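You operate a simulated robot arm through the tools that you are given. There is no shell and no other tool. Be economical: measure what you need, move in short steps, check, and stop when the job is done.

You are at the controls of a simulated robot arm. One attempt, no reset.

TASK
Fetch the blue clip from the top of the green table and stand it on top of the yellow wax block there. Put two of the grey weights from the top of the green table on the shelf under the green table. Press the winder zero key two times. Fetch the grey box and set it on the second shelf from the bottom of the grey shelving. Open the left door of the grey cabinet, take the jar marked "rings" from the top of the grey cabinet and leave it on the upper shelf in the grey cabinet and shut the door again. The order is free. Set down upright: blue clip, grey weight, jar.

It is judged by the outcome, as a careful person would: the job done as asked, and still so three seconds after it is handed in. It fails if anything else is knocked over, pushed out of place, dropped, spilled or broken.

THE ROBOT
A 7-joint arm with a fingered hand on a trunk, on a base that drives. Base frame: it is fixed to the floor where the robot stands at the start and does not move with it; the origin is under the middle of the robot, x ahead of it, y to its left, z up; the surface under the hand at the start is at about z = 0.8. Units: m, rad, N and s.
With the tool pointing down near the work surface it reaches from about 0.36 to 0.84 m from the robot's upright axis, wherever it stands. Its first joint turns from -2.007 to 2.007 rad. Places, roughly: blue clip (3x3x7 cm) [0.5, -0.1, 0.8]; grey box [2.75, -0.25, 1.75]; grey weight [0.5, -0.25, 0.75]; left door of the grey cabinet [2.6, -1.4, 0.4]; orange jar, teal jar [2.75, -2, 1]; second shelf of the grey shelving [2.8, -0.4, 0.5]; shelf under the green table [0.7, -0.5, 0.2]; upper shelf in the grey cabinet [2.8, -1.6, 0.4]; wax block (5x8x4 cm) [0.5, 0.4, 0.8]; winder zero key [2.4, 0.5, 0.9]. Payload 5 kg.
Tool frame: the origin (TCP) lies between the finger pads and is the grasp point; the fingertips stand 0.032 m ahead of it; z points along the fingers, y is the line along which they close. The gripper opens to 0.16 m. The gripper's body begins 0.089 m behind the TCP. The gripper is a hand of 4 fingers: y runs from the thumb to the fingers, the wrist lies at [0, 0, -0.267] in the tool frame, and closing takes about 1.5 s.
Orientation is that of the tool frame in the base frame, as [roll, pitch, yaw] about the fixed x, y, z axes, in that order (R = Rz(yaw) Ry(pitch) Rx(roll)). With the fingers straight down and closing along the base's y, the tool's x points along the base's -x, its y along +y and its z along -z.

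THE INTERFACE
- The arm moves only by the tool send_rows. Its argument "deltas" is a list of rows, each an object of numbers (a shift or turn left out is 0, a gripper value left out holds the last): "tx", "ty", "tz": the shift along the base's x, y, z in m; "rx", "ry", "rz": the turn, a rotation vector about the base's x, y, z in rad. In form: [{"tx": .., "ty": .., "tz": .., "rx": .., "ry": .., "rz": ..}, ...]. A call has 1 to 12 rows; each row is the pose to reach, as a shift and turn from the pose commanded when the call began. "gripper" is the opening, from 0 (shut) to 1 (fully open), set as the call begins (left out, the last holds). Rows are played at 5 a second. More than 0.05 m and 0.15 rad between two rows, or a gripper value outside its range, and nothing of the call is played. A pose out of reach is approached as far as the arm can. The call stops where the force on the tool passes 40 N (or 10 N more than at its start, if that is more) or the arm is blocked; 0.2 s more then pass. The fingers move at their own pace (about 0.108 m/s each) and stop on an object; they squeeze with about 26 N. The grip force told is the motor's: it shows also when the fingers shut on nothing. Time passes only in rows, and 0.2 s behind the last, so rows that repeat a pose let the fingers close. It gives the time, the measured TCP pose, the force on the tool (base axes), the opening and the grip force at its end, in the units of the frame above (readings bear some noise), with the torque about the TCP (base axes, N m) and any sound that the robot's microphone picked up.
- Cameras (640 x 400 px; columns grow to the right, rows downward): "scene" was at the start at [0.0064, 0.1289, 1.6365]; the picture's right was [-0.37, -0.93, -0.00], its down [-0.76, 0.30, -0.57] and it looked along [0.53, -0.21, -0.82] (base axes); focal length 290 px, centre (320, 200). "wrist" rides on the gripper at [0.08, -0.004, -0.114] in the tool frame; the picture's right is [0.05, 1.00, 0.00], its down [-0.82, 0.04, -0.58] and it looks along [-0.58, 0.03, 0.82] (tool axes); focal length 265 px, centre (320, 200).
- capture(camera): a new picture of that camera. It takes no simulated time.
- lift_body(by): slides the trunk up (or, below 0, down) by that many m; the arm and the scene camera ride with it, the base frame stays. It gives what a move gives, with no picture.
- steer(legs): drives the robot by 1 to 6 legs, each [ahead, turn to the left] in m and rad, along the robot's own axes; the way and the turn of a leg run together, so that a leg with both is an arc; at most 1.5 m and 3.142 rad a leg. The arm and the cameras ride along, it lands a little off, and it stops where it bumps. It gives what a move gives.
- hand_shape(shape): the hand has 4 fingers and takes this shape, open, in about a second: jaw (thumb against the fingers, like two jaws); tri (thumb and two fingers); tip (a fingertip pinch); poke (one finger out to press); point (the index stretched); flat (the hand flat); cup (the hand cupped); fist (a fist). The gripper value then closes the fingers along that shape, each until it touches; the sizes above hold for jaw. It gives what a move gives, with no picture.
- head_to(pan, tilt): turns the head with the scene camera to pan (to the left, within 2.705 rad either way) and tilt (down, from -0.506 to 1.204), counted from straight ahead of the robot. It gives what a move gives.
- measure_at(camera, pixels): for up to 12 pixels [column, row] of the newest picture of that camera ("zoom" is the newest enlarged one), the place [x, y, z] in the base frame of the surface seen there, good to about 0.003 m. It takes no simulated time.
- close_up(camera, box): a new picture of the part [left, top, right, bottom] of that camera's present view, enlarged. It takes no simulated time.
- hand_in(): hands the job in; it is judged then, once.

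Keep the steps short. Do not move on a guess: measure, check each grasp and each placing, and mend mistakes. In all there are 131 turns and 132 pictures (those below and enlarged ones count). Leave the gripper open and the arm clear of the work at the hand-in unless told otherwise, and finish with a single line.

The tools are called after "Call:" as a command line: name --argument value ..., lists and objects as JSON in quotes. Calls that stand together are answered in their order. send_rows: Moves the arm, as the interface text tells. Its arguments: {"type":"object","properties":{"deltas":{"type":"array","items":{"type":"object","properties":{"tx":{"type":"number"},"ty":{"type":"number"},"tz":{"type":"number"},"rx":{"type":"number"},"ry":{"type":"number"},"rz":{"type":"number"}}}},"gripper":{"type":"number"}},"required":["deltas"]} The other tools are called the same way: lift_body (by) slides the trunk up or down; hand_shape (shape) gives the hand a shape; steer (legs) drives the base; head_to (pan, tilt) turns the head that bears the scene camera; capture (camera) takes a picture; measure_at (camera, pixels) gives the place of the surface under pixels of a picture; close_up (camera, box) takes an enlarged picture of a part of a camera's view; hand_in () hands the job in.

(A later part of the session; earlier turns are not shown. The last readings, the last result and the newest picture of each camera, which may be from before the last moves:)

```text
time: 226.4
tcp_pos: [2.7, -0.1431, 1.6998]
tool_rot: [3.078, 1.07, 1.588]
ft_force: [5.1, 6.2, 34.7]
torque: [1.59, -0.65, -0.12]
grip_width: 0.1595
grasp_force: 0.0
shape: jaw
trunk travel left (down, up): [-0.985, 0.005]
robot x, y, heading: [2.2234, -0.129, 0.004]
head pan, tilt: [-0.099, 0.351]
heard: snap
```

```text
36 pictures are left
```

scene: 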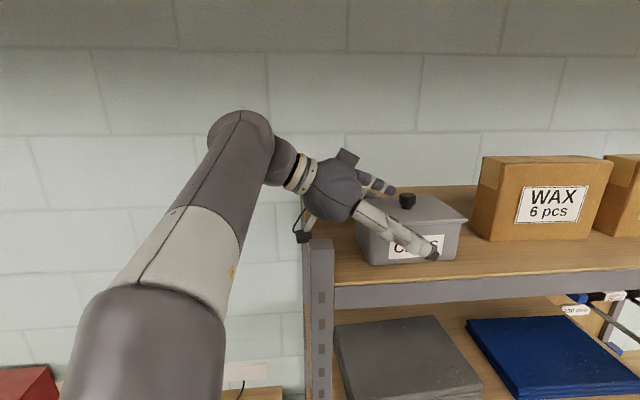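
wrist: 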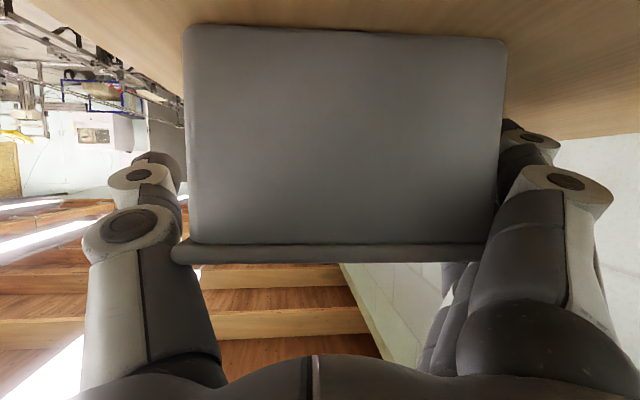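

A snap was heard and 35 N upward: something under the hand (camera housing or a finger) is pressing on the shelf side. I raise 1.5 cm to relieve it and inspect.

Call:
send_rows --deltas '[{"tz": 0.008}, {"tz": 0.015}, {"tz": 0.015}]'

Call:
close_up --camera "scene" --box '[270, 140, 470, 280]'

Call:
measure_at --camera "zoom" --pixels '[[105, 300], [130, 260], [100, 320], [435, 175], [540, 360], [520, 350], [330, 230], [610, 250], [400, 380]]'

```text
time: 227.2
tcp_pos: [2.7, -0.1458, 1.71]
tool_rot: [3.09, 1.063, 1.594]
ft_force: [-0.4, 0.7, -1.3]
torque: [-0.03, 0.08, 0.02]
grip_width: 0.1598
grasp_force: 0.2
shape: jaw
trunk travel left (down, up): [-0.985, 0.005]
robot x, y, heading: [2.2269, -0.1247, 0.001]
head pan, tilt: [-0.099, 0.351]
```

```text
2.86 times, centred on (370, 210) of scene
```

zoom: 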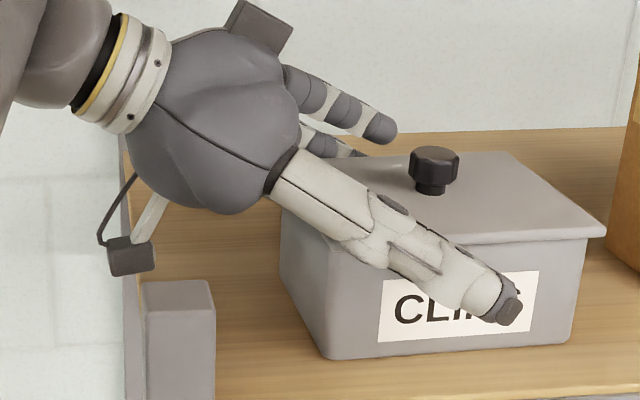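

```text
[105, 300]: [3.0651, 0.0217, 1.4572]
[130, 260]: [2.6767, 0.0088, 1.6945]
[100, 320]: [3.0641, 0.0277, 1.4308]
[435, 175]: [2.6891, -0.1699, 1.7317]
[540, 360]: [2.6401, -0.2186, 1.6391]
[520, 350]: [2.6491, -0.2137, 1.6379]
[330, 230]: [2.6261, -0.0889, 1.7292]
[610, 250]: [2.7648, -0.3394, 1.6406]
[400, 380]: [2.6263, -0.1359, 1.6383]
```

The box and lid look intact. I measure the box's left end in a fresh wrist view to centre the hand exactly.

Call:
capture --camera "wrist"

Call:
measure_at --camera "wrist" --pixels '[[200, 120], [490, 120], [345, 100], [195, 200], [488, 200], [180, 255], [490, 250], [345, 250], [345, 160], [520, 130], [160, 160]]'

```text
34 pictures are left
```

wrist: 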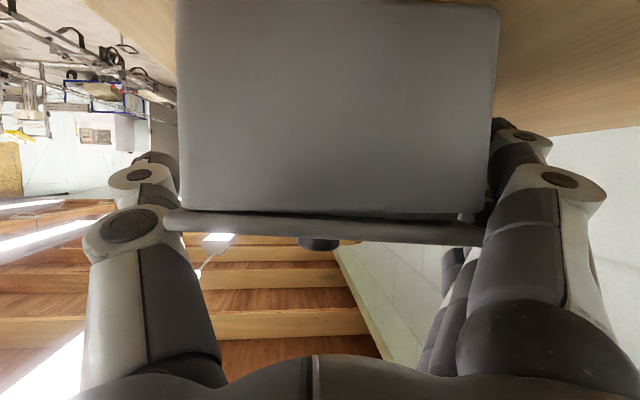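

```text
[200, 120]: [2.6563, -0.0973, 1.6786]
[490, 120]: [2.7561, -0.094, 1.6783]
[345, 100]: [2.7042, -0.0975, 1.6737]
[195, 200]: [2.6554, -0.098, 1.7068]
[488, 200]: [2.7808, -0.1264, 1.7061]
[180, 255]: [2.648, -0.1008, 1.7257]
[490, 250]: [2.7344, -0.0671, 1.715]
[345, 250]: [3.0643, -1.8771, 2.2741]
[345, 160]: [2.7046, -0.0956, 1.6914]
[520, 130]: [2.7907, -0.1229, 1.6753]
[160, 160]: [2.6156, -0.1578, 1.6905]
```

The lid seems to be slightly lifted at the fingers' side. A closer look from the scene camera.

Call:
close_up --camera "scene" --box '[340, 180, 480, 270]'

Call:
close_up --camera "wrist" --box '[400, 100, 620, 260]'

Call:
measure_at --camera "scene" --pixels '[[372, 205], [400, 215], [425, 220], [450, 214], [440, 205], [430, 198], [407, 197]]'

```text
4.44 times, centred on (410, 225) of scene
```

zoom: 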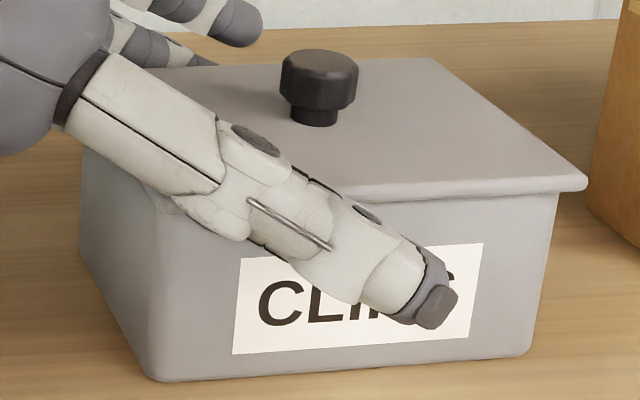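

```text
2.50 times, centred on (510, 180) of wrist
```

zoom: 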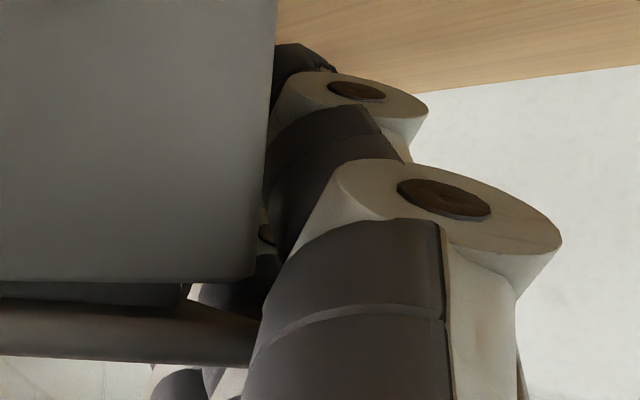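

```text
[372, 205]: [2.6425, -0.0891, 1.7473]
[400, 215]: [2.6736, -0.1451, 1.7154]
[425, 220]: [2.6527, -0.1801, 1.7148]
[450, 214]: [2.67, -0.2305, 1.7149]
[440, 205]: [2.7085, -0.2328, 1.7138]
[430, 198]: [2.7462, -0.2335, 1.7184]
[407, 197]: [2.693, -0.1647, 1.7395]
```

The lid is loose but seated, with a finger just at its back edge. I shift the hand +8 mm in x to centre it on the box and lower only 6 mm, watching the force.

Call:
send_rows --deltas '[{"tx": 0.004}, {"tx": 0.008}, {"tx": 0.008, "tz": -0.003}, {"tx": 0.008, "tz": -0.006}, {"tx": 0.008, "tz": -0.006}]'

Call:
close_up --camera "wrist" --box '[120, 60, 600, 280]'

```text
time: 228.4
tcp_pos: [2.7062, -0.1446, 1.7072]
tool_rot: [3.086, 1.066, 1.594]
ft_force: [0.2, -0.5, 9.5]
torque: [0.31, 0.59, 0.05]
grip_width: 0.1598
grasp_force: 0.2
shape: jaw
trunk travel left (down, up): [-0.985, 0.005]
robot x, y, heading: [2.228, -0.1252, -0.0]
head pan, tilt: [-0.099, 0.351]
```

```text
1.33 times, centred on (360, 170) of wrist
```

zoom: 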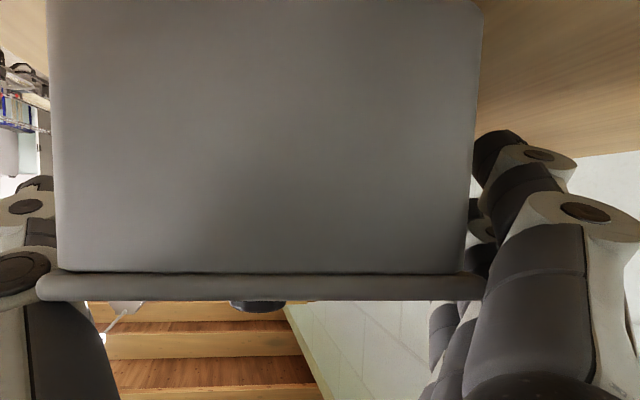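

The thumb's root touches the lid's front-left edge. I raise slightly, draw back 2 cm in +y, shift 3 mm, and lower again.

Call:
send_rows --deltas '[{"tz": 0.006}, {"tz": 0.006, "ty": 0.01, "tx": -0.002}, {"tz": 0.006, "ty": 0.02, "tx": -0.003}, {"tz": 0.0, "ty": 0.02, "tx": -0.003}, {"tz": -0.004, "ty": 0.02, "tx": -0.003}, {"tz": -0.007, "ty": 0.02, "tx": -0.003}, {"tz": -0.007, "ty": 0.02, "tx": -0.003}]'

Call:
close_up --camera "wrist" --box '[120, 60, 600, 280]'

```text
time: 230.0
tcp_pos: [2.7038, -0.1236, 1.6991]
tool_rot: [3.084, 1.064, 1.595]
ft_force: [-3.6, 1.4, 4.6]
torque: [0.07, 0.17, 0.03]
grip_width: 0.1598
grasp_force: 0.1
shape: jaw
trunk travel left (down, up): [-0.985, 0.005]
robot x, y, heading: [2.2276, -0.1227, -0.003]
head pan, tilt: [-0.099, 0.351]
heard: snap
```

```text
1.33 times, centred on (360, 170) of wrist
```

zoom: 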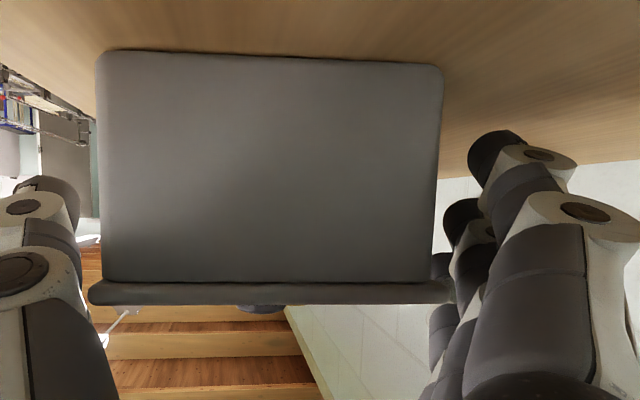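

The snap is evidently the lid clicking into its seat; it sits flush. The ends are now clear of the lid. Closing.

Call:
send_rows --deltas '[{}, {}, {}, {}, {}, {}, {}]' --gripper 0

Call:
close_up --camera "wrist" --box '[120, 60, 600, 280]'

Call:
close_up --camera "scene" --box '[270, 140, 480, 280]'

```text
time: 231.6
tcp_pos: [2.7048, -0.1244, 1.6996]
tool_rot: [3.086, 1.066, 1.594]
ft_force: [1.6, 1.6, 6.8]
torque: [0.01, -0.26, 0.38]
grip_width: 0.1242
grasp_force: 26.0
shape: jaw
trunk travel left (down, up): [-0.985, 0.005]
robot x, y, heading: [2.2264, -0.1258, 0.005]
head pan, tilt: [-0.099, 0.351]
```

```text
1.33 times, centred on (360, 170) of wrist
```

zoom: 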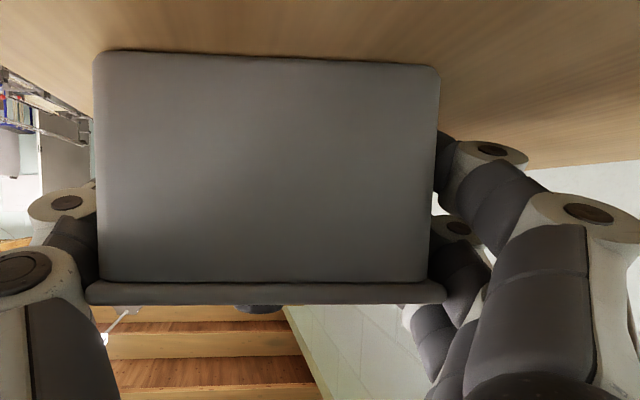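

```text
2.86 times, centred on (375, 210) of scene
```

zoom: 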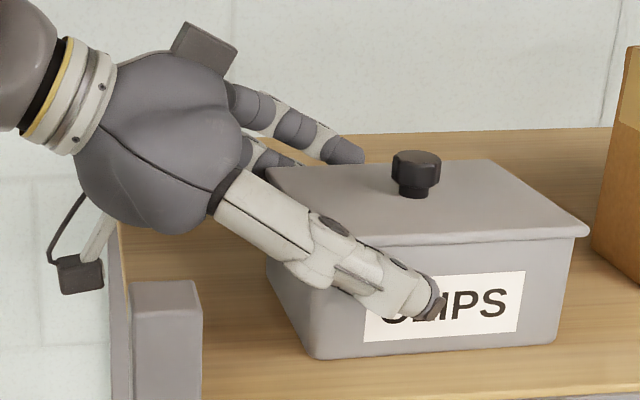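

Thumb on the front, index on the body's back. Lift 2 cm and check.

Call:
send_rows --deltas '[{"tz": 0.008}, {"tz": 0.016}, {"tz": 0.024}, {"tz": 0.024}]'

Call:
close_up --camera "scene" --box '[270, 140, 480, 280]'

Call:
measure_at --camera "zoom" --pixels '[[320, 345], [545, 330], [340, 180], [560, 215], [415, 160], [560, 320], [300, 310]]'

```text
time: 232.6
tcp_pos: [2.7036, -0.1247, 1.7215]
tool_rot: [3.087, 1.065, 1.594]
ft_force: [0.3, 0.3, -5.6]
torque: [0.26, 0.02, -0.03]
grip_width: 0.1239
grasp_force: 25.8
shape: jaw
trunk travel left (down, up): [-0.985, 0.005]
robot x, y, heading: [2.2252, -0.1271, 0.008]
head pan, tilt: [-0.099, 0.351]
```

```text
2.86 times, centred on (375, 210) of scene
```

zoom: 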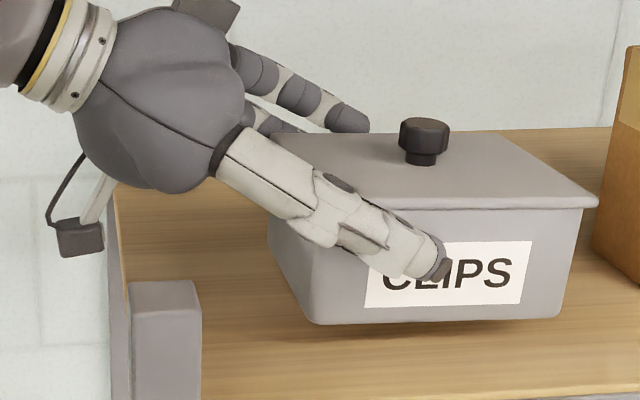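

```text
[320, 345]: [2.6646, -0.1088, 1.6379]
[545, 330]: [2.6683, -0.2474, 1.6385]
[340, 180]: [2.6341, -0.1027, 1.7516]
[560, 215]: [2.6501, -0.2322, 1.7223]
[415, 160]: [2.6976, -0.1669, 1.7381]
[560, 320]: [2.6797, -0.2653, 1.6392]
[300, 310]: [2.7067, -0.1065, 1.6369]
```

Held level, about 0.55 kg. Raise 5 cm more so the wrist camera clears the post, then back off 0.6 m.

Call:
send_rows --deltas '[{"tz": 0.015}, {"tz": 0.03}, {"tz": 0.045}, {"tz": 0.055}, {"tz": 0.055}]'

Call:
steer --legs '[[-0.6, 0]]'

Call:
head_to --pan -0.3 --tilt 0.6

Call:
capture --camera "scene"

```text
time: 233.8
tcp_pos: [2.7054, -0.1271, 1.7769]
tool_rot: [3.088, 1.064, 1.595]
ft_force: [-1.2, 0.5, -5.9]
torque: [0.26, -0.01, 0.02]
grip_width: 0.1238
grasp_force: 25.9
shape: jaw
trunk travel left (down, up): [-0.985, 0.005]
robot x, y, heading: [2.2282, -0.1276, 0.007]
head pan, tilt: [-0.099, 0.351]
```

```text
time: 237.1
tcp_pos: [2.1077, -0.1277, 1.777]
tool_rot: [3.087, 1.066, 1.597]
ft_force: [0.2, 0.1, -5.8]
torque: [0.24, -0.05, 0.0]
grip_width: 0.124
grasp_force: 26.1
shape: jaw
trunk travel left (down, up): [-0.985, 0.005]
robot x, y, heading: [1.6299, -0.123, 0.006]
head pan, tilt: [-0.099, 0.351]
```

```text
time: 237.9
tcp_pos: [2.1086, -0.1267, 1.7783]
tool_rot: [3.089, 1.064, 1.597]
ft_force: [0.2, -0.5, -6.0]
torque: [0.27, 0.0, 0.0]
grip_width: 0.1238
grasp_force: 25.9
shape: jaw
trunk travel left (down, up): [-0.985, 0.005]
robot x, y, heading: [1.6269, -0.1291, 0.003]
head pan, tilt: [-0.3, 0.6]
```

```text
26 pictures are left
```

scene: 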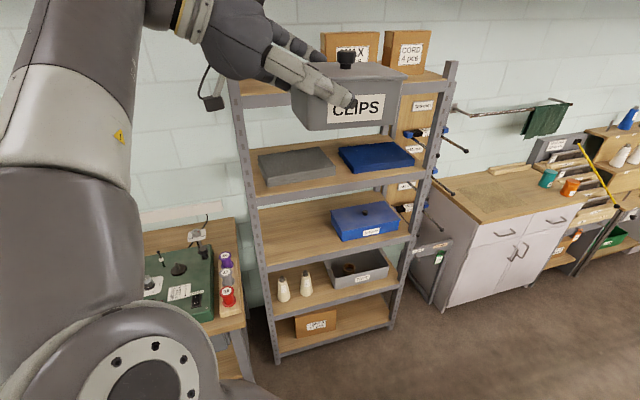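

Second shelf holds two cones on the left and a grey bin on the right. I measure shelf levels and free space.

Call:
measure_at --camera "scene" --pixels '[[283, 299], [305, 294], [315, 300], [332, 288], [332, 275], [385, 275], [275, 317], [370, 292], [290, 308], [268, 262], [330, 250], [385, 283]]'

Call:
close_up --camera "scene" --box '[240, 220, 440, 345]'

```text
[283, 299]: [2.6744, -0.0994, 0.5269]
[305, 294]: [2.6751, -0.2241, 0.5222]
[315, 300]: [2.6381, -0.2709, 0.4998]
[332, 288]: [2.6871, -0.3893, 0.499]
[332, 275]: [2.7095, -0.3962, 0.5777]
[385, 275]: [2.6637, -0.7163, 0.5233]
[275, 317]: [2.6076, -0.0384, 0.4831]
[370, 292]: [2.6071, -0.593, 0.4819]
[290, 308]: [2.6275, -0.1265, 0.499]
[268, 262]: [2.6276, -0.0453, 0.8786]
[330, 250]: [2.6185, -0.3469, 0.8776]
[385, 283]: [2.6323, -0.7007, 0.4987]
```

```text
3.20 times, centred on (340, 282) of scene
```

zoom: 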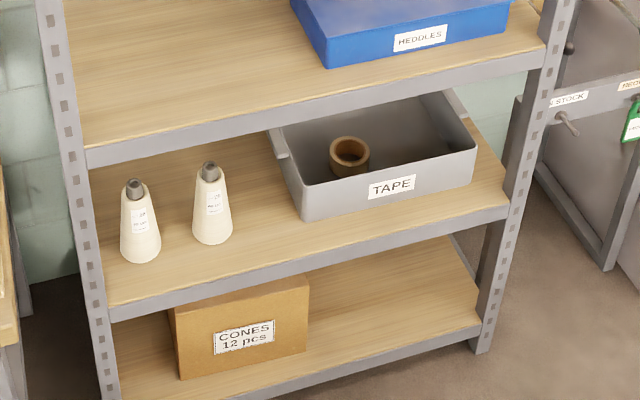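

Free gap on shelf 2 is between the second cone and the TAPE bin (~0.125 m). The box, held by its narrow end, can go in lengthwise there, with the fingers staying in front of cone and bin. First I turn the hand back +90° (about vertical) while drawing it to a comfortable pose.

Call:
send_rows --deltas '[{"tz": -0.03, "tx": 0.01, "rz": 0.14}, {"tz": -0.06, "tx": 0.02, "rz": 0.28}, {"tz": -0.09, "tx": 0.035, "rz": 0.42}, {"tz": -0.12, "tx": 0.05, "rz": 0.56}, {"tz": -0.15, "tx": 0.065, "rz": 0.7}, {"tz": -0.18, "tx": 0.08, "rz": 0.84}, {"tz": -0.21, "tx": 0.095, "rz": 0.98}, {"tz": -0.24, "tx": 0.11, "rz": 1.12}, {"tz": -0.27, "tx": 0.125, "rz": 1.26}, {"tz": -0.3, "tx": 0.14, "rz": 1.4}, {"tz": -0.32, "tx": 0.15, "rz": 1.54}, {"tz": -0.32, "tx": 0.15, "rz": 1.54}]'

Call:
measure_at --camera "zoom" --pixels '[[303, 221], [308, 215], [300, 190], [286, 150], [276, 150], [283, 158], [211, 240], [232, 235], [212, 200], [194, 240], [290, 225], [262, 215]]'

```text
time: 240.2
tcp_pos: [2.2356, -0.1221, 1.5048]
tool_rot: [-3.053, 1.118, 3.042]
ft_force: [0.1, -1.0, -5.3]
torque: [0.1, 0.23, 0.02]
grip_width: 0.1225
grasp_force: 26.0
shape: jaw
out of reach, approached as far as the arm can: row 11
trunk travel left (down, up): [-0.985, 0.005]
robot x, y, heading: [1.6329, -0.1243, -0.003]
head pan, tilt: [-0.3, 0.6]
stopped in row 11: the arm was blocked; the commanded pose is now the measured one
```

```text
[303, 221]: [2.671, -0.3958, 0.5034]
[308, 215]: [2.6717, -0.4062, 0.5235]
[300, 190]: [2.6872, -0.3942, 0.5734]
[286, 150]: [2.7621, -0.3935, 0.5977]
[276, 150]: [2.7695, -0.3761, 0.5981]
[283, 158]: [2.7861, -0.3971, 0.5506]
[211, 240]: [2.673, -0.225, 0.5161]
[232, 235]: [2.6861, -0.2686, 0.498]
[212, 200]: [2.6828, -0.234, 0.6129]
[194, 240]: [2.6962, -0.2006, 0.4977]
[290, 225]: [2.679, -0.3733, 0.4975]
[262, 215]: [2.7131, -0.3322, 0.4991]
```

The turn stopped near a limit, leaving ~0.22 rad yaw and ~0.08 rad tilt to correct. I move forward a bit and apply the computed correction (0.068, 0.049, 0.195).

Call:
send_rows --deltas '[{"tx": 0.03}, {"tx": 0.06}, {"tx": 0.09, "tz": -0.02}, {"tx": 0.11, "tz": -0.04, "rx": 0.02, "ry": 0.015, "rz": 0.05}, {"tx": 0.12, "tz": -0.05, "rx": 0.04, "ry": 0.03, "rz": 0.1}, {"tx": 0.12, "tz": -0.05, "rx": 0.055, "ry": 0.04, "rz": 0.15}, {"tx": 0.12, "tz": -0.05, "rx": 0.068, "ry": 0.049, "rz": 0.195}, {"tx": 0.12, "tz": -0.05, "rx": 0.068, "ry": 0.049, "rz": 0.195}]'

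```text
time: 242.0
tcp_pos: [2.3579, -0.1312, 1.4648]
tool_rot: [3.115, 1.098, 3.071]
ft_force: [-0.8, 0.2, -5.4]
torque: [0.03, 0.26, 0.0]
grip_width: 0.1219
grasp_force: 26.1
shape: jaw
out of reach, approached as far as the arm can: row 6, 7, 8
trunk travel left (down, up): [-0.985, 0.005]
robot x, y, heading: [1.6309, -0.129, -0.002]
head pan, tilt: [-0.3, 0.6]
```

Close enough: about 0.07 rad of yaw is left, which the base can take. I back up, shift to y≈-0.31, turn to suit, and lower the trunk.

Call:
steer --legs '[[-0.2, 0], [0, -0.55], [0.34, 0], [0, 0.624]]'

Call:
lift_body --by -0.4

Call:
lift_body --by -0.4

Call:
lift_body --by -0.08

Call:
capture --camera "wrist"

```text
time: 248.6
tcp_pos: [2.4505, -0.2508, 1.4665]
tool_rot: [3.116, 1.098, -3.139]
ft_force: [0.6, 1.0, -6.1]
torque: [0.01, 0.26, -0.02]
grip_width: 0.1216
grasp_force: 26.4
shape: jaw
trunk travel left (down, up): [-0.985, 0.005]
robot x, y, heading: [1.7306, -0.3036, 0.079]
head pan, tilt: [-0.3, 0.6]
```

```text
time: 252.4
tcp_pos: [2.4512, -0.2525, 1.0661]
tool_rot: [3.115, 1.097, -3.138]
ft_force: [0.1, 0.8, -5.9]
torque: [0.01, 0.25, 0.01]
grip_width: 0.1212
grasp_force: 25.7
shape: jaw
trunk travel left (down, up): [-0.585, 0.405]
robot x, y, heading: [1.7294, -0.3039, 0.084]
head pan, tilt: [-0.3, 0.6]
```

```text
time: 256.3
tcp_pos: [2.4512, -0.2517, 0.6667]
tool_rot: [3.113, 1.098, -3.139]
ft_force: [0.3, -0.7, -6.3]
torque: [0.05, 0.22, 0.03]
grip_width: 0.1215
grasp_force: 26.2
shape: jaw
trunk travel left (down, up): [-0.185, 0.805]
robot x, y, heading: [1.731, -0.3069, 0.081]
head pan, tilt: [-0.3, 0.6]
```

```text
time: 257.4
tcp_pos: [2.4511, -0.2518, 0.5859]
tool_rot: [3.112, 1.099, -3.14]
ft_force: [0.0, -0.5, -5.6]
torque: [0.06, 0.25, -0.01]
grip_width: 0.1216
grasp_force: 25.6
shape: jaw
trunk travel left (down, up): [-0.105, 0.885]
robot x, y, heading: [1.7263, -0.3054, 0.079]
head pan, tilt: [-0.3, 0.6]
```

```text
24 pictures are left
```

wrist: 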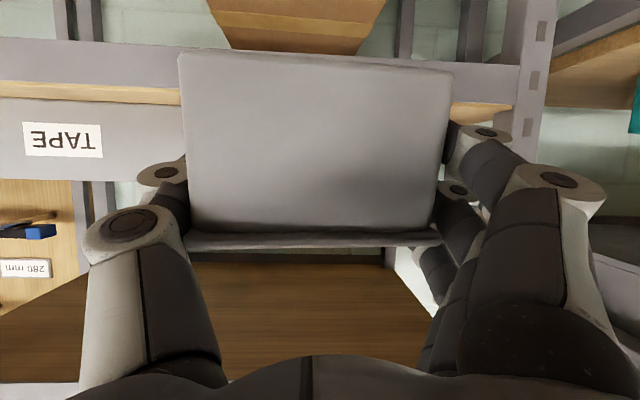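

I measure the box's near end face corners to get its position, tilt and yaw.

Call:
measure_at --camera "wrist" --pixels '[[188, 64], [446, 80], [198, 222], [430, 222], [318, 140], [190, 240], [435, 240], [320, 65], [60, 150], [318, 228]]'

Call:
head_to --pan -0.1 --tilt 0.55

Call:
capture --camera "scene"

```text
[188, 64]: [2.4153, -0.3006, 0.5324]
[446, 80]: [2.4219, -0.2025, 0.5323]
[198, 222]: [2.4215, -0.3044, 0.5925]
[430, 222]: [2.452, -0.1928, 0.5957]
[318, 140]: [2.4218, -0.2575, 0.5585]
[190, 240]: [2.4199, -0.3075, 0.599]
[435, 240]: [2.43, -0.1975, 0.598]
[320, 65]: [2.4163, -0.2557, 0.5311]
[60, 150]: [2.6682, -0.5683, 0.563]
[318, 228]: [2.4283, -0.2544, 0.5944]
```

```text
time: 258.2
tcp_pos: [2.451, -0.2517, 0.5868]
tool_rot: [3.115, 1.098, -3.14]
ft_force: [0.1, 0.2, -6.4]
torque: [0.05, 0.24, 0.0]
grip_width: 0.1212
grasp_force: 25.7
shape: jaw
trunk travel left (down, up): [-0.105, 0.885]
robot x, y, heading: [1.7297, -0.3039, 0.083]
head pan, tilt: [-0.099, 0.55]
```

```text
23 pictures are left
```

scene: 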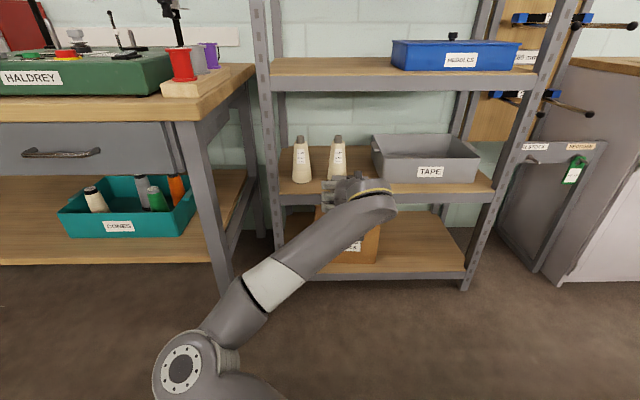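

The box is level sideways, but its heading is ≈-0.067 and it seems to nose down ≈0.1. I shift the hand to y≈-0.324 with corrections, still in front of the shelf.

Call:
send_rows --deltas '[{"ty": -0.03}, {"ty": -0.06, "rz": 0.02}, {"ty": -0.072, "rz": 0.045, "ry": -0.03}, {"ty": -0.072, "rz": 0.067, "ry": -0.06}, {"ty": -0.072, "rz": 0.067, "ry": -0.08}, {"ty": -0.072, "rz": 0.067, "ry": -0.08}]'

Call:
close_up --camera "scene" --box '[270, 120, 430, 230]'

Call:
capture --camera "wrist"

```text
time: 259.6
tcp_pos: [2.4513, -0.3237, 0.5869]
tool_rot: [3.121, 1.18, -3.065]
ft_force: [0.3, 0.0, -5.7]
torque: [0.02, 0.24, 0.02]
grip_width: 0.1176
grasp_force: 26.3
shape: jaw
trunk travel left (down, up): [-0.105, 0.885]
robot x, y, heading: [1.73, -0.3046, 0.082]
head pan, tilt: [-0.099, 0.55]
```

```text
3.64 times, centred on (350, 175) of scene
```

zoom: 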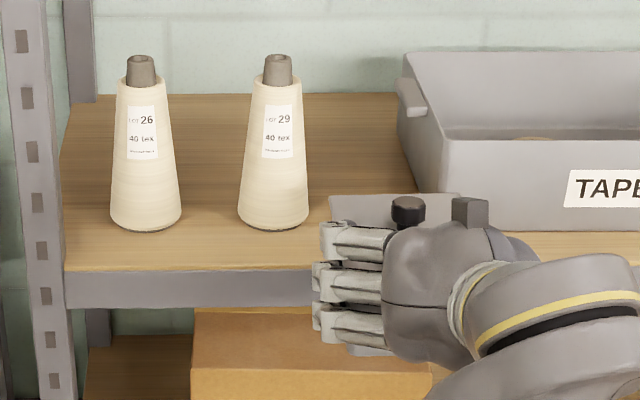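

```text
21 pictures are left
```

wrist: 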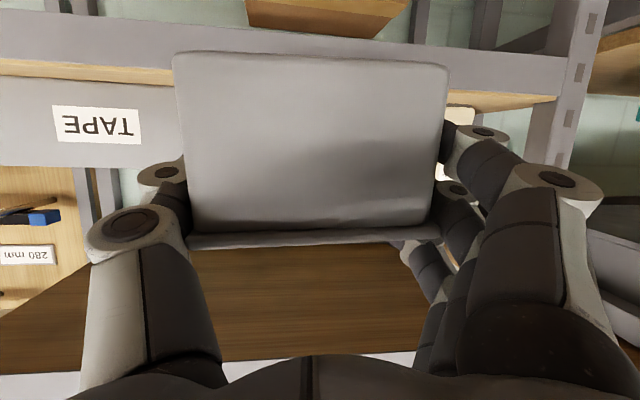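

The grip width creeps slowly, so I keep going quickly. I measure the lid's far edge, the near end, and the gap.

Call:
measure_at --camera "zoom" --pixels '[[335, 200], [455, 197], [345, 215], [408, 203], [308, 215], [275, 225], [402, 110], [425, 170], [445, 205]]'

Call:
measure_at --camera "wrist" --pixels '[[182, 64], [444, 76], [195, 222], [430, 218], [318, 140], [318, 235], [195, 240], [390, 235]]'

```text
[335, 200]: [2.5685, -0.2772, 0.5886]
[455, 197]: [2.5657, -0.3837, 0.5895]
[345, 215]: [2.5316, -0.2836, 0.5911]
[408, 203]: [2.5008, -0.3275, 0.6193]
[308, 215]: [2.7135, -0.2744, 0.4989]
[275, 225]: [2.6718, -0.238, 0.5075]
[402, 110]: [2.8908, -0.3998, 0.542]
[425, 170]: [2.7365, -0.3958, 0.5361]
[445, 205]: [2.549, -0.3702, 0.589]
```

```text
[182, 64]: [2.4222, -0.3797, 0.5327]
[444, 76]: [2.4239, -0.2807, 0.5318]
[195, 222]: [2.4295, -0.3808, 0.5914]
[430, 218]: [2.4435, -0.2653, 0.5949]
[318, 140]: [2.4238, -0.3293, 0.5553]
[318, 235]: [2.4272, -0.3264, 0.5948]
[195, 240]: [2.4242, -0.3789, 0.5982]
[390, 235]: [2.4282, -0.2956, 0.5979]
```

Lid far edge z 0.589 vs near 0.598 and box centre y≈-0.331, gap centre ≈-0.331: good. Small pitch/yaw correction and go straight in by 0.195.

Call:
send_rows --deltas '[{"ry": -0.03, "rz": 0.012}, {"ry": -0.05, "rz": 0.022, "tx": 0.02}, {"ry": -0.05, "rz": 0.022, "tx": 0.055}, {"ry": -0.05, "rz": 0.022, "tx": 0.09}, {"ry": -0.05, "rz": 0.022, "tx": 0.12}, {"ry": -0.05, "rz": 0.022, "tx": 0.15}, {"ry": -0.05, "rz": 0.022, "tx": 0.175}, {"ry": -0.05, "rz": 0.022, "tx": 0.195}, {"ry": -0.05, "rz": 0.022, "tx": 0.195}]'

Call:
close_up --camera "scene" --box '[270, 120, 430, 230]'

Call:
measure_at --camera "zoom" --pixels '[[320, 165], [340, 170], [400, 170], [370, 165], [330, 185], [410, 180]]'

```text
time: 261.6
tcp_pos: [2.6466, -0.3238, 0.5846]
tool_rot: [3.135, 1.227, -3.031]
ft_force: [-1.0, 0.6, -6.2]
torque: [0.05, 0.32, -0.04]
grip_width: 0.1172
grasp_force: 26.1
shape: jaw
trunk travel left (down, up): [-0.105, 0.885]
robot x, y, heading: [1.7301, -0.303, 0.085]
head pan, tilt: [-0.099, 0.55]
```

```text
3.64 times, centred on (350, 175) of scene
```

zoom: 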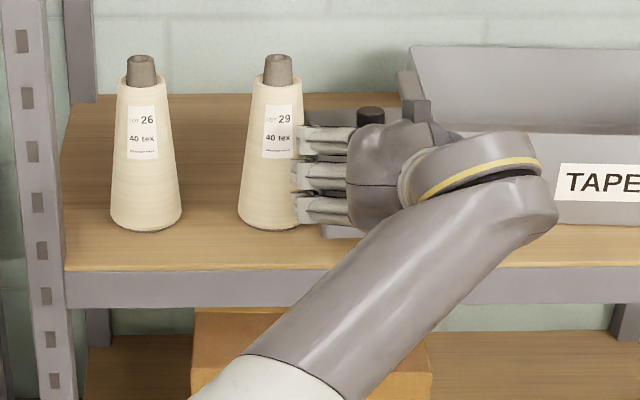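

```text
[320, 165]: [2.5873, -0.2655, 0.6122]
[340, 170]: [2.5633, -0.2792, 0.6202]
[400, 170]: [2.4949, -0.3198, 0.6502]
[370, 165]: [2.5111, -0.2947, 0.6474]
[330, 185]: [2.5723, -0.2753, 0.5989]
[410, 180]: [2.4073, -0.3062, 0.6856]
```

The bin looks slightly turned: the thumb tip evidently touched its front corner. I come back 1 cm, then lower the box to contact.

Call:
send_rows --deltas '[{"tx": -0.005}, {"tx": -0.01}, {"tx": -0.01, "tz": -0.008}, {"tx": -0.01, "tz": -0.014}, {"tx": -0.01, "tz": -0.019}, {"tx": -0.01, "tz": -0.023}, {"tx": -0.01, "tz": -0.023}]'

```text
time: 263.2
tcp_pos: [2.6338, -0.3229, 0.5637]
tool_rot: [3.133, 1.233, -3.03]
ft_force: [-0.3, -1.4, 9.0]
torque: [0.59, -0.45, -0.08]
grip_width: 0.1171
grasp_force: 26.3
shape: jaw
trunk travel left (down, up): [-0.105, 0.885]
robot x, y, heading: [1.7316, -0.3009, 0.079]
head pan, tilt: [-0.099, 0.55]
heard: snap
```

Contact (+15 N change). A touch lower, then open half.

Call:
send_rows --deltas '[{"tz": -0.002}, {"tz": -0.003}, {"tz": -0.003}]'

Call:
send_rows --deltas '[{}, {}, {}]' --gripper 0.85

Call:
capture --camera "wrist"

```text
time: 264.0
tcp_pos: [2.6346, -0.3251, 0.5635]
tool_rot: [3.13, 1.234, -3.031]
ft_force: [5.3, -2.4, 28.5]
torque: [1.54, -0.87, -0.21]
grip_width: 0.117
grasp_force: 26.1
shape: jaw
trunk travel left (down, up): [-0.105, 0.885]
robot x, y, heading: [1.7308, -0.3064, 0.08]
head pan, tilt: [-0.099, 0.55]
```

```text
time: 264.8
tcp_pos: [2.6365, -0.3235, 0.558]
tool_rot: [3.136, 1.225, -3.026]
ft_force: [-0.6, 0.5, -0.1]
torque: [-0.02, 0.02, 0.02]
grip_width: 0.1359
grasp_force: 0.1
shape: jaw
trunk travel left (down, up): [-0.105, 0.885]
robot x, y, heading: [1.7295, -0.3034, 0.082]
head pan, tilt: [-0.099, 0.55]
```

```text
19 pictures are left
```

wrist: 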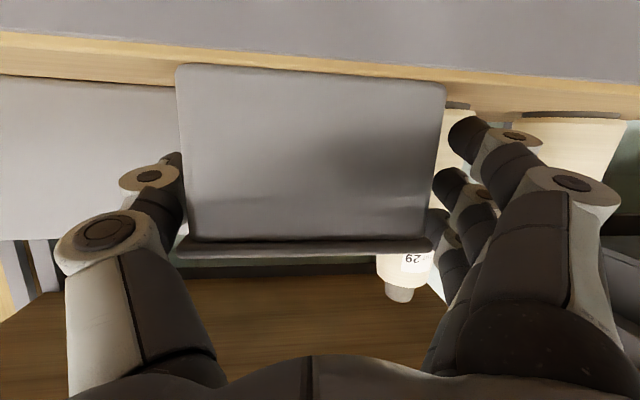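

Box is down. Centre the hand 5 mm to -y and withdraw straight back.

Call:
send_rows --deltas '[{"ty": -0.005}, {"ty": -0.006, "tx": -0.02}, {"ty": -0.006, "tx": -0.05}, {"ty": -0.006, "tx": -0.09}, {"ty": -0.006, "tx": -0.13}, {"ty": -0.006, "tx": -0.17}, {"ty": -0.006, "tx": -0.17}]'

Call:
steer --legs '[[-0.2, 0]]'

Call:
close_up --camera "scene" --box '[270, 100, 470, 230]'

```text
time: 266.4
tcp_pos: [2.4651, -0.3308, 0.5741]
tool_rot: [3.086, 1.252, -3.072]
ft_force: [-0.1, 0.2, 1.5]
torque: [-0.01, 0.01, -0.04]
grip_width: 0.1358
grasp_force: 0.0
shape: jaw
trunk travel left (down, up): [-0.105, 0.885]
robot x, y, heading: [1.7302, -0.3025, 0.088]
head pan, tilt: [-0.099, 0.55]
```

```text
time: 268.0
tcp_pos: [2.264, -0.3539, 0.5743]
tool_rot: [3.101, 1.253, -3.067]
ft_force: [0.9, 0.7, 0.3]
torque: [-0.01, 0.01, -0.02]
grip_width: 0.136
grasp_force: 0.1
shape: jaw
trunk travel left (down, up): [-0.105, 0.885]
robot x, y, heading: [1.5306, -0.3201, 0.083]
head pan, tilt: [-0.099, 0.55]
```

```text
3.08 times, centred on (370, 165) of scene
```

zoom: 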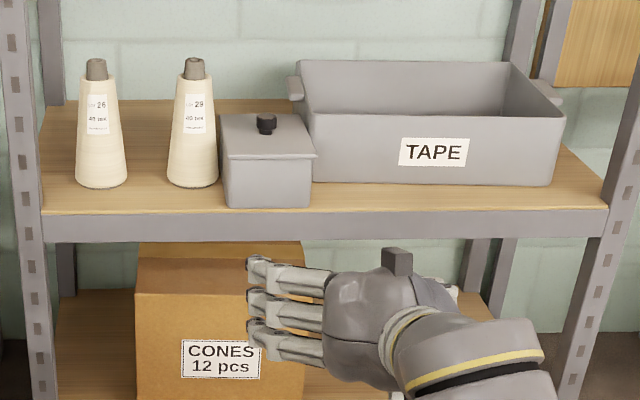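

The box stands on shelf 2. I check whether the bin moved by measuring its corners.

Call:
measure_at --camera "zoom" --pixels '[[320, 172], [550, 175], [315, 120], [553, 125], [400, 175], [295, 90], [310, 100], [196, 180], [265, 200], [430, 180]]'

```text
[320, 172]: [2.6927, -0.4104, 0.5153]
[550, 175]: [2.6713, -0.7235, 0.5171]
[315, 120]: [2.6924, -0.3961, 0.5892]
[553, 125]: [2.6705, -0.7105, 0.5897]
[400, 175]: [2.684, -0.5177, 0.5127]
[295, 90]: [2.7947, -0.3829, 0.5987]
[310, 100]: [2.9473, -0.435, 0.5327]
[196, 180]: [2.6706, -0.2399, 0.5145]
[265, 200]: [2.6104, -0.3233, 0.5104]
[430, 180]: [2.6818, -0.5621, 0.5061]
```

Front moved ~1–2 cm at one corner; acceptable for now. I raise the trunk and drive to face the cabinet.

Call:
lift_body --by 0.4

Call:
lift_body --by 0.15

Call:
steer --legs '[[0, -1.583], [1.2, 0], [0, 1.5]]'

Call:
head_to --pan -0.1 --tilt 0.5

Call:
capture --camera "scene"

```text
time: 271.8
tcp_pos: [2.2646, -0.3533, 0.9756]
tool_rot: [3.096, 1.255, -3.073]
ft_force: [-0.9, -0.4, 0.4]
torque: [0.0, -0.01, -0.05]
grip_width: 0.1361
grasp_force: 0.1
shape: jaw
trunk travel left (down, up): [-0.505, 0.485]
robot x, y, heading: [1.5323, -0.317, 0.078]
head pan, tilt: [-0.099, 0.55]
```

```text
time: 273.5
tcp_pos: [2.2627, -0.3537, 1.1259]
tool_rot: [3.095, 1.255, -3.07]
ft_force: [-0.6, 0.8, 0.5]
torque: [0.0, -0.01, 0.01]
grip_width: 0.136
grasp_force: 0.1
shape: jaw
trunk travel left (down, up): [-0.655, 0.335]
robot x, y, heading: [1.531, -0.3226, 0.077]
head pan, tilt: [-0.099, 0.55]
```

```text
time: 287.1
tcp_pos: [2.3389, -1.6153, 1.1259]
tool_rot: [3.1, 1.254, 3.115]
ft_force: [-0.1, -0.3, -0.3]
torque: [0.02, 0.0, 0.0]
grip_width: 0.1364
grasp_force: 0.1
shape: jaw
trunk travel left (down, up): [-0.655, 0.335]
robot x, y, heading: [1.6145, -1.5094, -0.024]
head pan, tilt: [-0.099, 0.55]
```

```text
time: 287.7
tcp_pos: [2.3381, -1.615, 1.1258]
tool_rot: [3.098, 1.256, 3.109]
ft_force: [-0.9, -0.5, 0.0]
torque: [-0.02, 0.02, 0.01]
grip_width: 0.1362
grasp_force: 0.1
shape: jaw
trunk travel left (down, up): [-0.655, 0.335]
robot x, y, heading: [1.6107, -1.5105, -0.025]
head pan, tilt: [-0.099, 0.499]
```

```text
17 pictures are left
```

scene: 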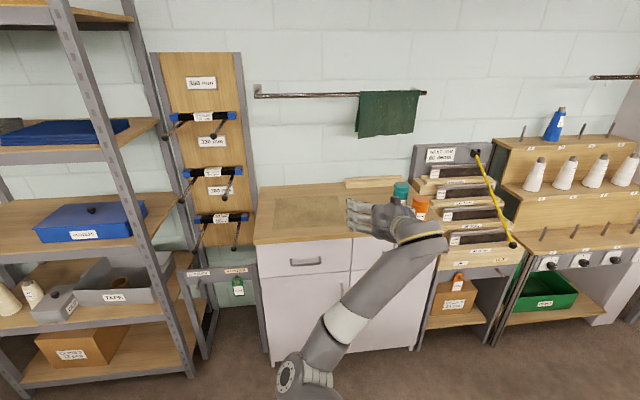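

I enlarge the cabinet and jars.

Call:
close_up --camera "scene" --box '[330, 165, 470, 255]'

Call:
measure_at --camera "scene" --pixels '[[401, 190], [420, 205], [420, 196], [401, 183], [267, 300], [340, 292], [344, 288], [400, 320], [280, 215], [350, 300], [265, 360], [310, 262]]'

```text
4.44 times, centred on (400, 210) of scene
```

zoom: 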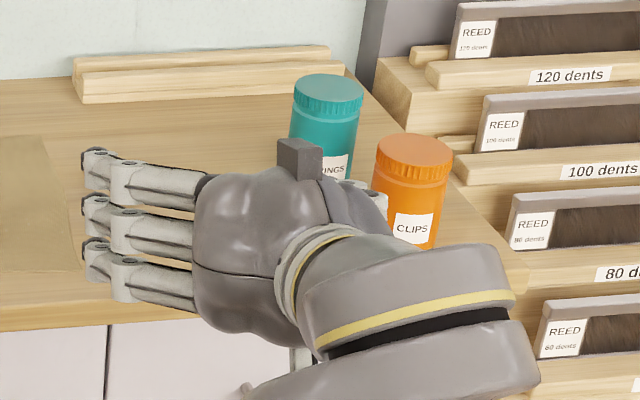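

```text
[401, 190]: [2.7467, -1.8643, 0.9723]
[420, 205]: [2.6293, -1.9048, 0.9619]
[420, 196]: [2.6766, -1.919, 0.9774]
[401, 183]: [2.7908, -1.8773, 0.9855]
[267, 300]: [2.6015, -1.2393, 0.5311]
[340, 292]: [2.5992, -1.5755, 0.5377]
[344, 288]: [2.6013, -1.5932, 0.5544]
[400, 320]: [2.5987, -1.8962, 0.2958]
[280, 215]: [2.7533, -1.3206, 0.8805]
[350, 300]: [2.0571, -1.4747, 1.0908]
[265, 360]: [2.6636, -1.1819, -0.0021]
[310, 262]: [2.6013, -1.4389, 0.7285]
```

"RINGS" is the teal jar (≈(2.78,-1.87), top z 0.985); orange stands in front-right of it. Next the door: I lower the hand to handle height and look with the wrist camera.

Call:
lift_body --by -0.4

Call:
lift_body --by -0.17

Call:
capture --camera "wrist"

```text
time: 291.5
tcp_pos: [2.338, -1.6152, 0.7256]
tool_rot: [3.1, 1.256, 3.111]
ft_force: [-0.2, -0.5, 0.4]
torque: [-0.02, 0.01, 0.03]
grip_width: 0.136
grasp_force: 0.0
shape: jaw
trunk travel left (down, up): [-0.255, 0.735]
robot x, y, heading: [1.6119, -1.5084, -0.021]
head pan, tilt: [-0.099, 0.499]
```

```text
time: 293.4
tcp_pos: [2.3379, -1.6153, 0.5561]
tool_rot: [3.098, 1.255, 3.113]
ft_force: [0.7, -0.7, 0.2]
torque: [-0.02, 0.01, 0.03]
grip_width: 0.136
grasp_force: 0.1
shape: jaw
trunk travel left (down, up): [-0.085, 0.905]
robot x, y, heading: [1.6093, -1.5089, -0.024]
head pan, tilt: [-0.099, 0.499]
```

```text
15 pictures are left
```

wrist: 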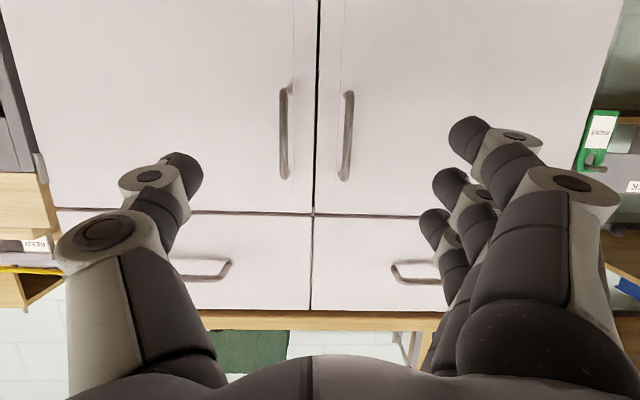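

The left door (image right) has its vertical handle at column ~346. Measuring it.

Call:
measure_at --camera "wrist" --pixels '[[348, 95], [347, 120], [346, 135], [345, 155], [343, 176], [360, 135], [317, 135], [317, 212], [600, 60], [370, 200], [283, 130]]'

```text
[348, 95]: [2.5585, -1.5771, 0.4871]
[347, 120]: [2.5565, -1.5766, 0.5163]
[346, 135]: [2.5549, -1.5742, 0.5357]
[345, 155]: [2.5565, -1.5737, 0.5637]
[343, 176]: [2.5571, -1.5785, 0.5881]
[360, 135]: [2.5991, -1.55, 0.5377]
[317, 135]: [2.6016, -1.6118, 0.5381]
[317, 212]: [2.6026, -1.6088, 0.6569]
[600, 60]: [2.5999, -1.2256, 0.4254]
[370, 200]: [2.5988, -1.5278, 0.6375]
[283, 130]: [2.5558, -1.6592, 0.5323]
```

Handle bar at (2.556,-1.576), z 0.485–0.59, 4 cm off the door. I narrow the fingers, align, and come around it.

Call:
send_rows --deltas '[{"ty": 0.02}, {"ty": 0.039, "tz": -0.016}, {"ty": 0.039, "tz": -0.016}, {"ty": 0.039, "tz": -0.016}, {"ty": 0.039, "tz": -0.016, "tx": 0.04}, {"ty": 0.039, "tz": -0.016, "tx": 0.08}, {"ty": 0.039, "tz": -0.016, "tx": 0.12}, {"ty": 0.039, "tz": -0.016, "tx": 0.16}, {"ty": 0.039, "tz": -0.016, "tx": 0.19}, {"ty": 0.039, "tz": -0.016, "tx": 0.21}, {"ty": 0.039, "tz": -0.016, "tx": 0.21}]' --gripper 0.38

Call:
send_rows --deltas '[{}, {}, {}, {}, {}]' --gripper 0

Call:
capture --camera "wrist"

```text
time: 295.8
tcp_pos: [2.5479, -1.5777, 0.5394]
tool_rot: [3.099, 1.256, 3.114]
ft_force: [-1.0, 0.6, 0.0]
torque: [0.01, 0.0, -0.02]
grip_width: 0.0613
grasp_force: 0.1
shape: jaw
trunk travel left (down, up): [-0.085, 0.905]
robot x, y, heading: [1.6112, -1.5066, -0.024]
head pan, tilt: [-0.099, 0.499]
```

```text
time: 297.0
tcp_pos: [2.5476, -1.5775, 0.539]
tool_rot: [3.101, 1.255, 3.114]
ft_force: [1.4, 1.9, -0.4]
torque: [0.04, 0.19, 0.03]
grip_width: 0.0021
grasp_force: 25.4
shape: jaw
trunk travel left (down, up): [-0.085, 0.905]
robot x, y, heading: [1.6147, -1.5104, -0.023]
head pan, tilt: [-0.099, 0.499]
```

```text
14 pictures are left
```

wrist: 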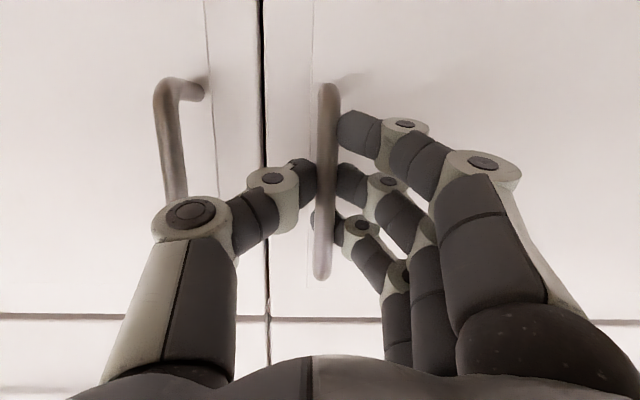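

The bar is gripped. I pull the door along its arc (hinge at y≈-1.2), turning the hand with it, first to 0.6 rad.

Call:
send_rows --deltas '[{"tx": -0.0369, "ty": 0.0063, "rz": -0.1}, {"tx": -0.073, "ty": 0.0161, "rz": -0.2}, {"tx": -0.1079, "ty": 0.0296, "rz": -0.3}, {"tx": -0.1414, "ty": 0.0465, "rz": -0.4}, {"tx": -0.1729, "ty": 0.0666, "rz": -0.5}, {"tx": -0.2023, "ty": 0.0898, "rz": -0.6}, {"tx": -0.2023, "ty": 0.0898, "rz": -0.6}]'

```text
time: 298.6
tcp_pos: [2.345, -1.4842, 0.5403]
tool_rot: [3.099, 1.256, 2.519]
ft_force: [20.5, 22.2, -0.3]
torque: [0.45, 0.1, 0.45]
grip_width: 0.0017
grasp_force: 26.2
shape: jaw
trunk travel left (down, up): [-0.085, 0.905]
robot x, y, heading: [1.6117, -1.508, -0.018]
head pan, tilt: [-0.099, 0.499]
```

The force (30 N) points to the hinge, so my arc is slightly too wide. I continue to 1.2 rad with a tighter radius.

Call:
send_rows --deltas '[{"tx": -0.022, "ty": 0.032, "rz": -0.1}, {"tx": -0.0441, "ty": 0.0616, "rz": -0.2}, {"tx": -0.0631, "ty": 0.0929, "rz": -0.3}, {"tx": -0.0796, "ty": 0.1252, "rz": -0.4}, {"tx": -0.0927, "ty": 0.159, "rz": -0.5}, {"tx": -0.1023, "ty": 0.1938, "rz": -0.6}, {"tx": -0.1023, "ty": 0.1938, "rz": -0.6}]'

```text
time: 300.2
tcp_pos: [2.2425, -1.2937, 0.539]
tool_rot: [3.101, 1.253, 1.914]
ft_force: [9.6, 2.0, -3.2]
torque: [0.37, -0.07, 0.1]
grip_width: 0.0019
grasp_force: 25.9
shape: jaw
trunk travel left (down, up): [-0.085, 0.905]
robot x, y, heading: [1.6109, -1.5064, -0.022]
head pan, tilt: [-0.099, 0.499]
```

Door at ~1.2 rad. Continue to 1.5 rad.

Call:
send_rows --deltas '[{"tx": -0.003, "ty": 0.037, "rz": -0.1}, {"tx": -0.006, "ty": 0.074, "rz": -0.2}, {"tx": -0.005, "ty": 0.111, "rz": -0.3}, {"tx": -0.005, "ty": 0.111, "rz": -0.3}]'

Call:
send_rows --deltas '[{}, {}, {}]' --gripper 0.4

Call:
send_rows --deltas '[{"ty": 0.04, "tx": -0.005}, {"ty": 0.08, "tx": -0.02}, {"ty": 0.1, "tx": -0.06}, {"ty": 0.1, "tx": -0.1}, {"ty": 0.1, "tx": -0.14}, {"ty": 0.1, "tx": -0.14}]'

Call:
capture --camera "scene"

```text
time: 301.2
tcp_pos: [2.2384, -1.2112, 0.5401]
tool_rot: [3.093, 1.256, 1.681]
ft_force: [7.9, 0.0, 9.9]
torque: [-0.38, -0.18, -0.13]
grip_width: 0.0001
grasp_force: 25.9
shape: jaw
out of reach, approached as far as the arm can: row 3, 4
trunk travel left (down, up): [-0.085, 0.905]
robot x, y, heading: [1.6098, -1.507, -0.024]
head pan, tilt: [-0.099, 0.499]
```

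```text
time: 302.0
tcp_pos: [2.2362, -1.2104, 0.5386]
tool_rot: [3.098, 1.254, 1.686]
ft_force: [0.4, 0.5, -0.3]
torque: [-0.03, 0.02, 0.0]
grip_width: 0.0635
grasp_force: 0.0
shape: jaw
trunk travel left (down, up): [-0.085, 0.905]
robot x, y, heading: [1.6148, -1.5076, -0.022]
head pan, tilt: [-0.099, 0.499]
```

```text
time: 303.4
tcp_pos: [2.089, -1.1286, 0.6019]
tool_rot: [2.889, 1.259, 1.528]
ft_force: [0.3, -1.4, 2.3]
torque: [0.21, 0.04, -0.02]
grip_width: 0.0642
grasp_force: 0.0
shape: jaw
out of reach, approached as far as the arm can: row 1, 2, 3, 4, 5, 6
trunk travel left (down, up): [-0.085, 0.905]
robot x, y, heading: [1.6168, -1.5096, -0.022]
head pan, tilt: [-0.099, 0.499]
```

```text
13 pictures are left
```

scene: 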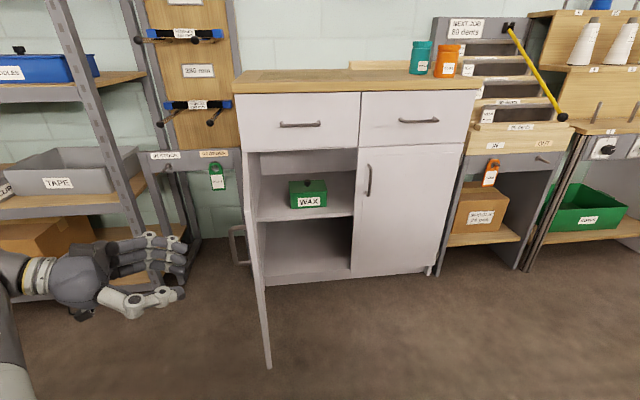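

The door is open about 90°. Inside: upper shelf with a green WAX box. I measure the shelf, the box, the opening and the jars.

Call:
measure_at --camera "scene" --pixels '[[305, 216], [275, 212], [335, 210], [293, 206], [326, 206], [352, 190], [258, 190], [419, 62], [446, 66], [307, 183], [265, 365], [300, 225]]'

Call:
close_up --camera "scene" --box '[350, 20, 490, 100]'

```text
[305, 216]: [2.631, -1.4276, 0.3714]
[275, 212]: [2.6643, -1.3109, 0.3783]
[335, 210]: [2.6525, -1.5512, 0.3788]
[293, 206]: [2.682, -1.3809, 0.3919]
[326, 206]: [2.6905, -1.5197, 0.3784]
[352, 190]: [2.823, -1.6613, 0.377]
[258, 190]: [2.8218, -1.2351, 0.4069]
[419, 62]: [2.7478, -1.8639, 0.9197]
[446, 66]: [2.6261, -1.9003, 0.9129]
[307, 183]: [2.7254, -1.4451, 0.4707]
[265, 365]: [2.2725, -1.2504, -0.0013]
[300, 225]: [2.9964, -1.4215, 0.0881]
```

```text
4.57 times, centred on (420, 60) of scene
```

zoom: 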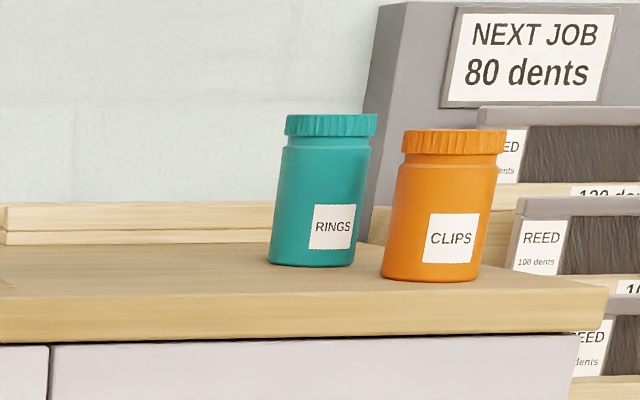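

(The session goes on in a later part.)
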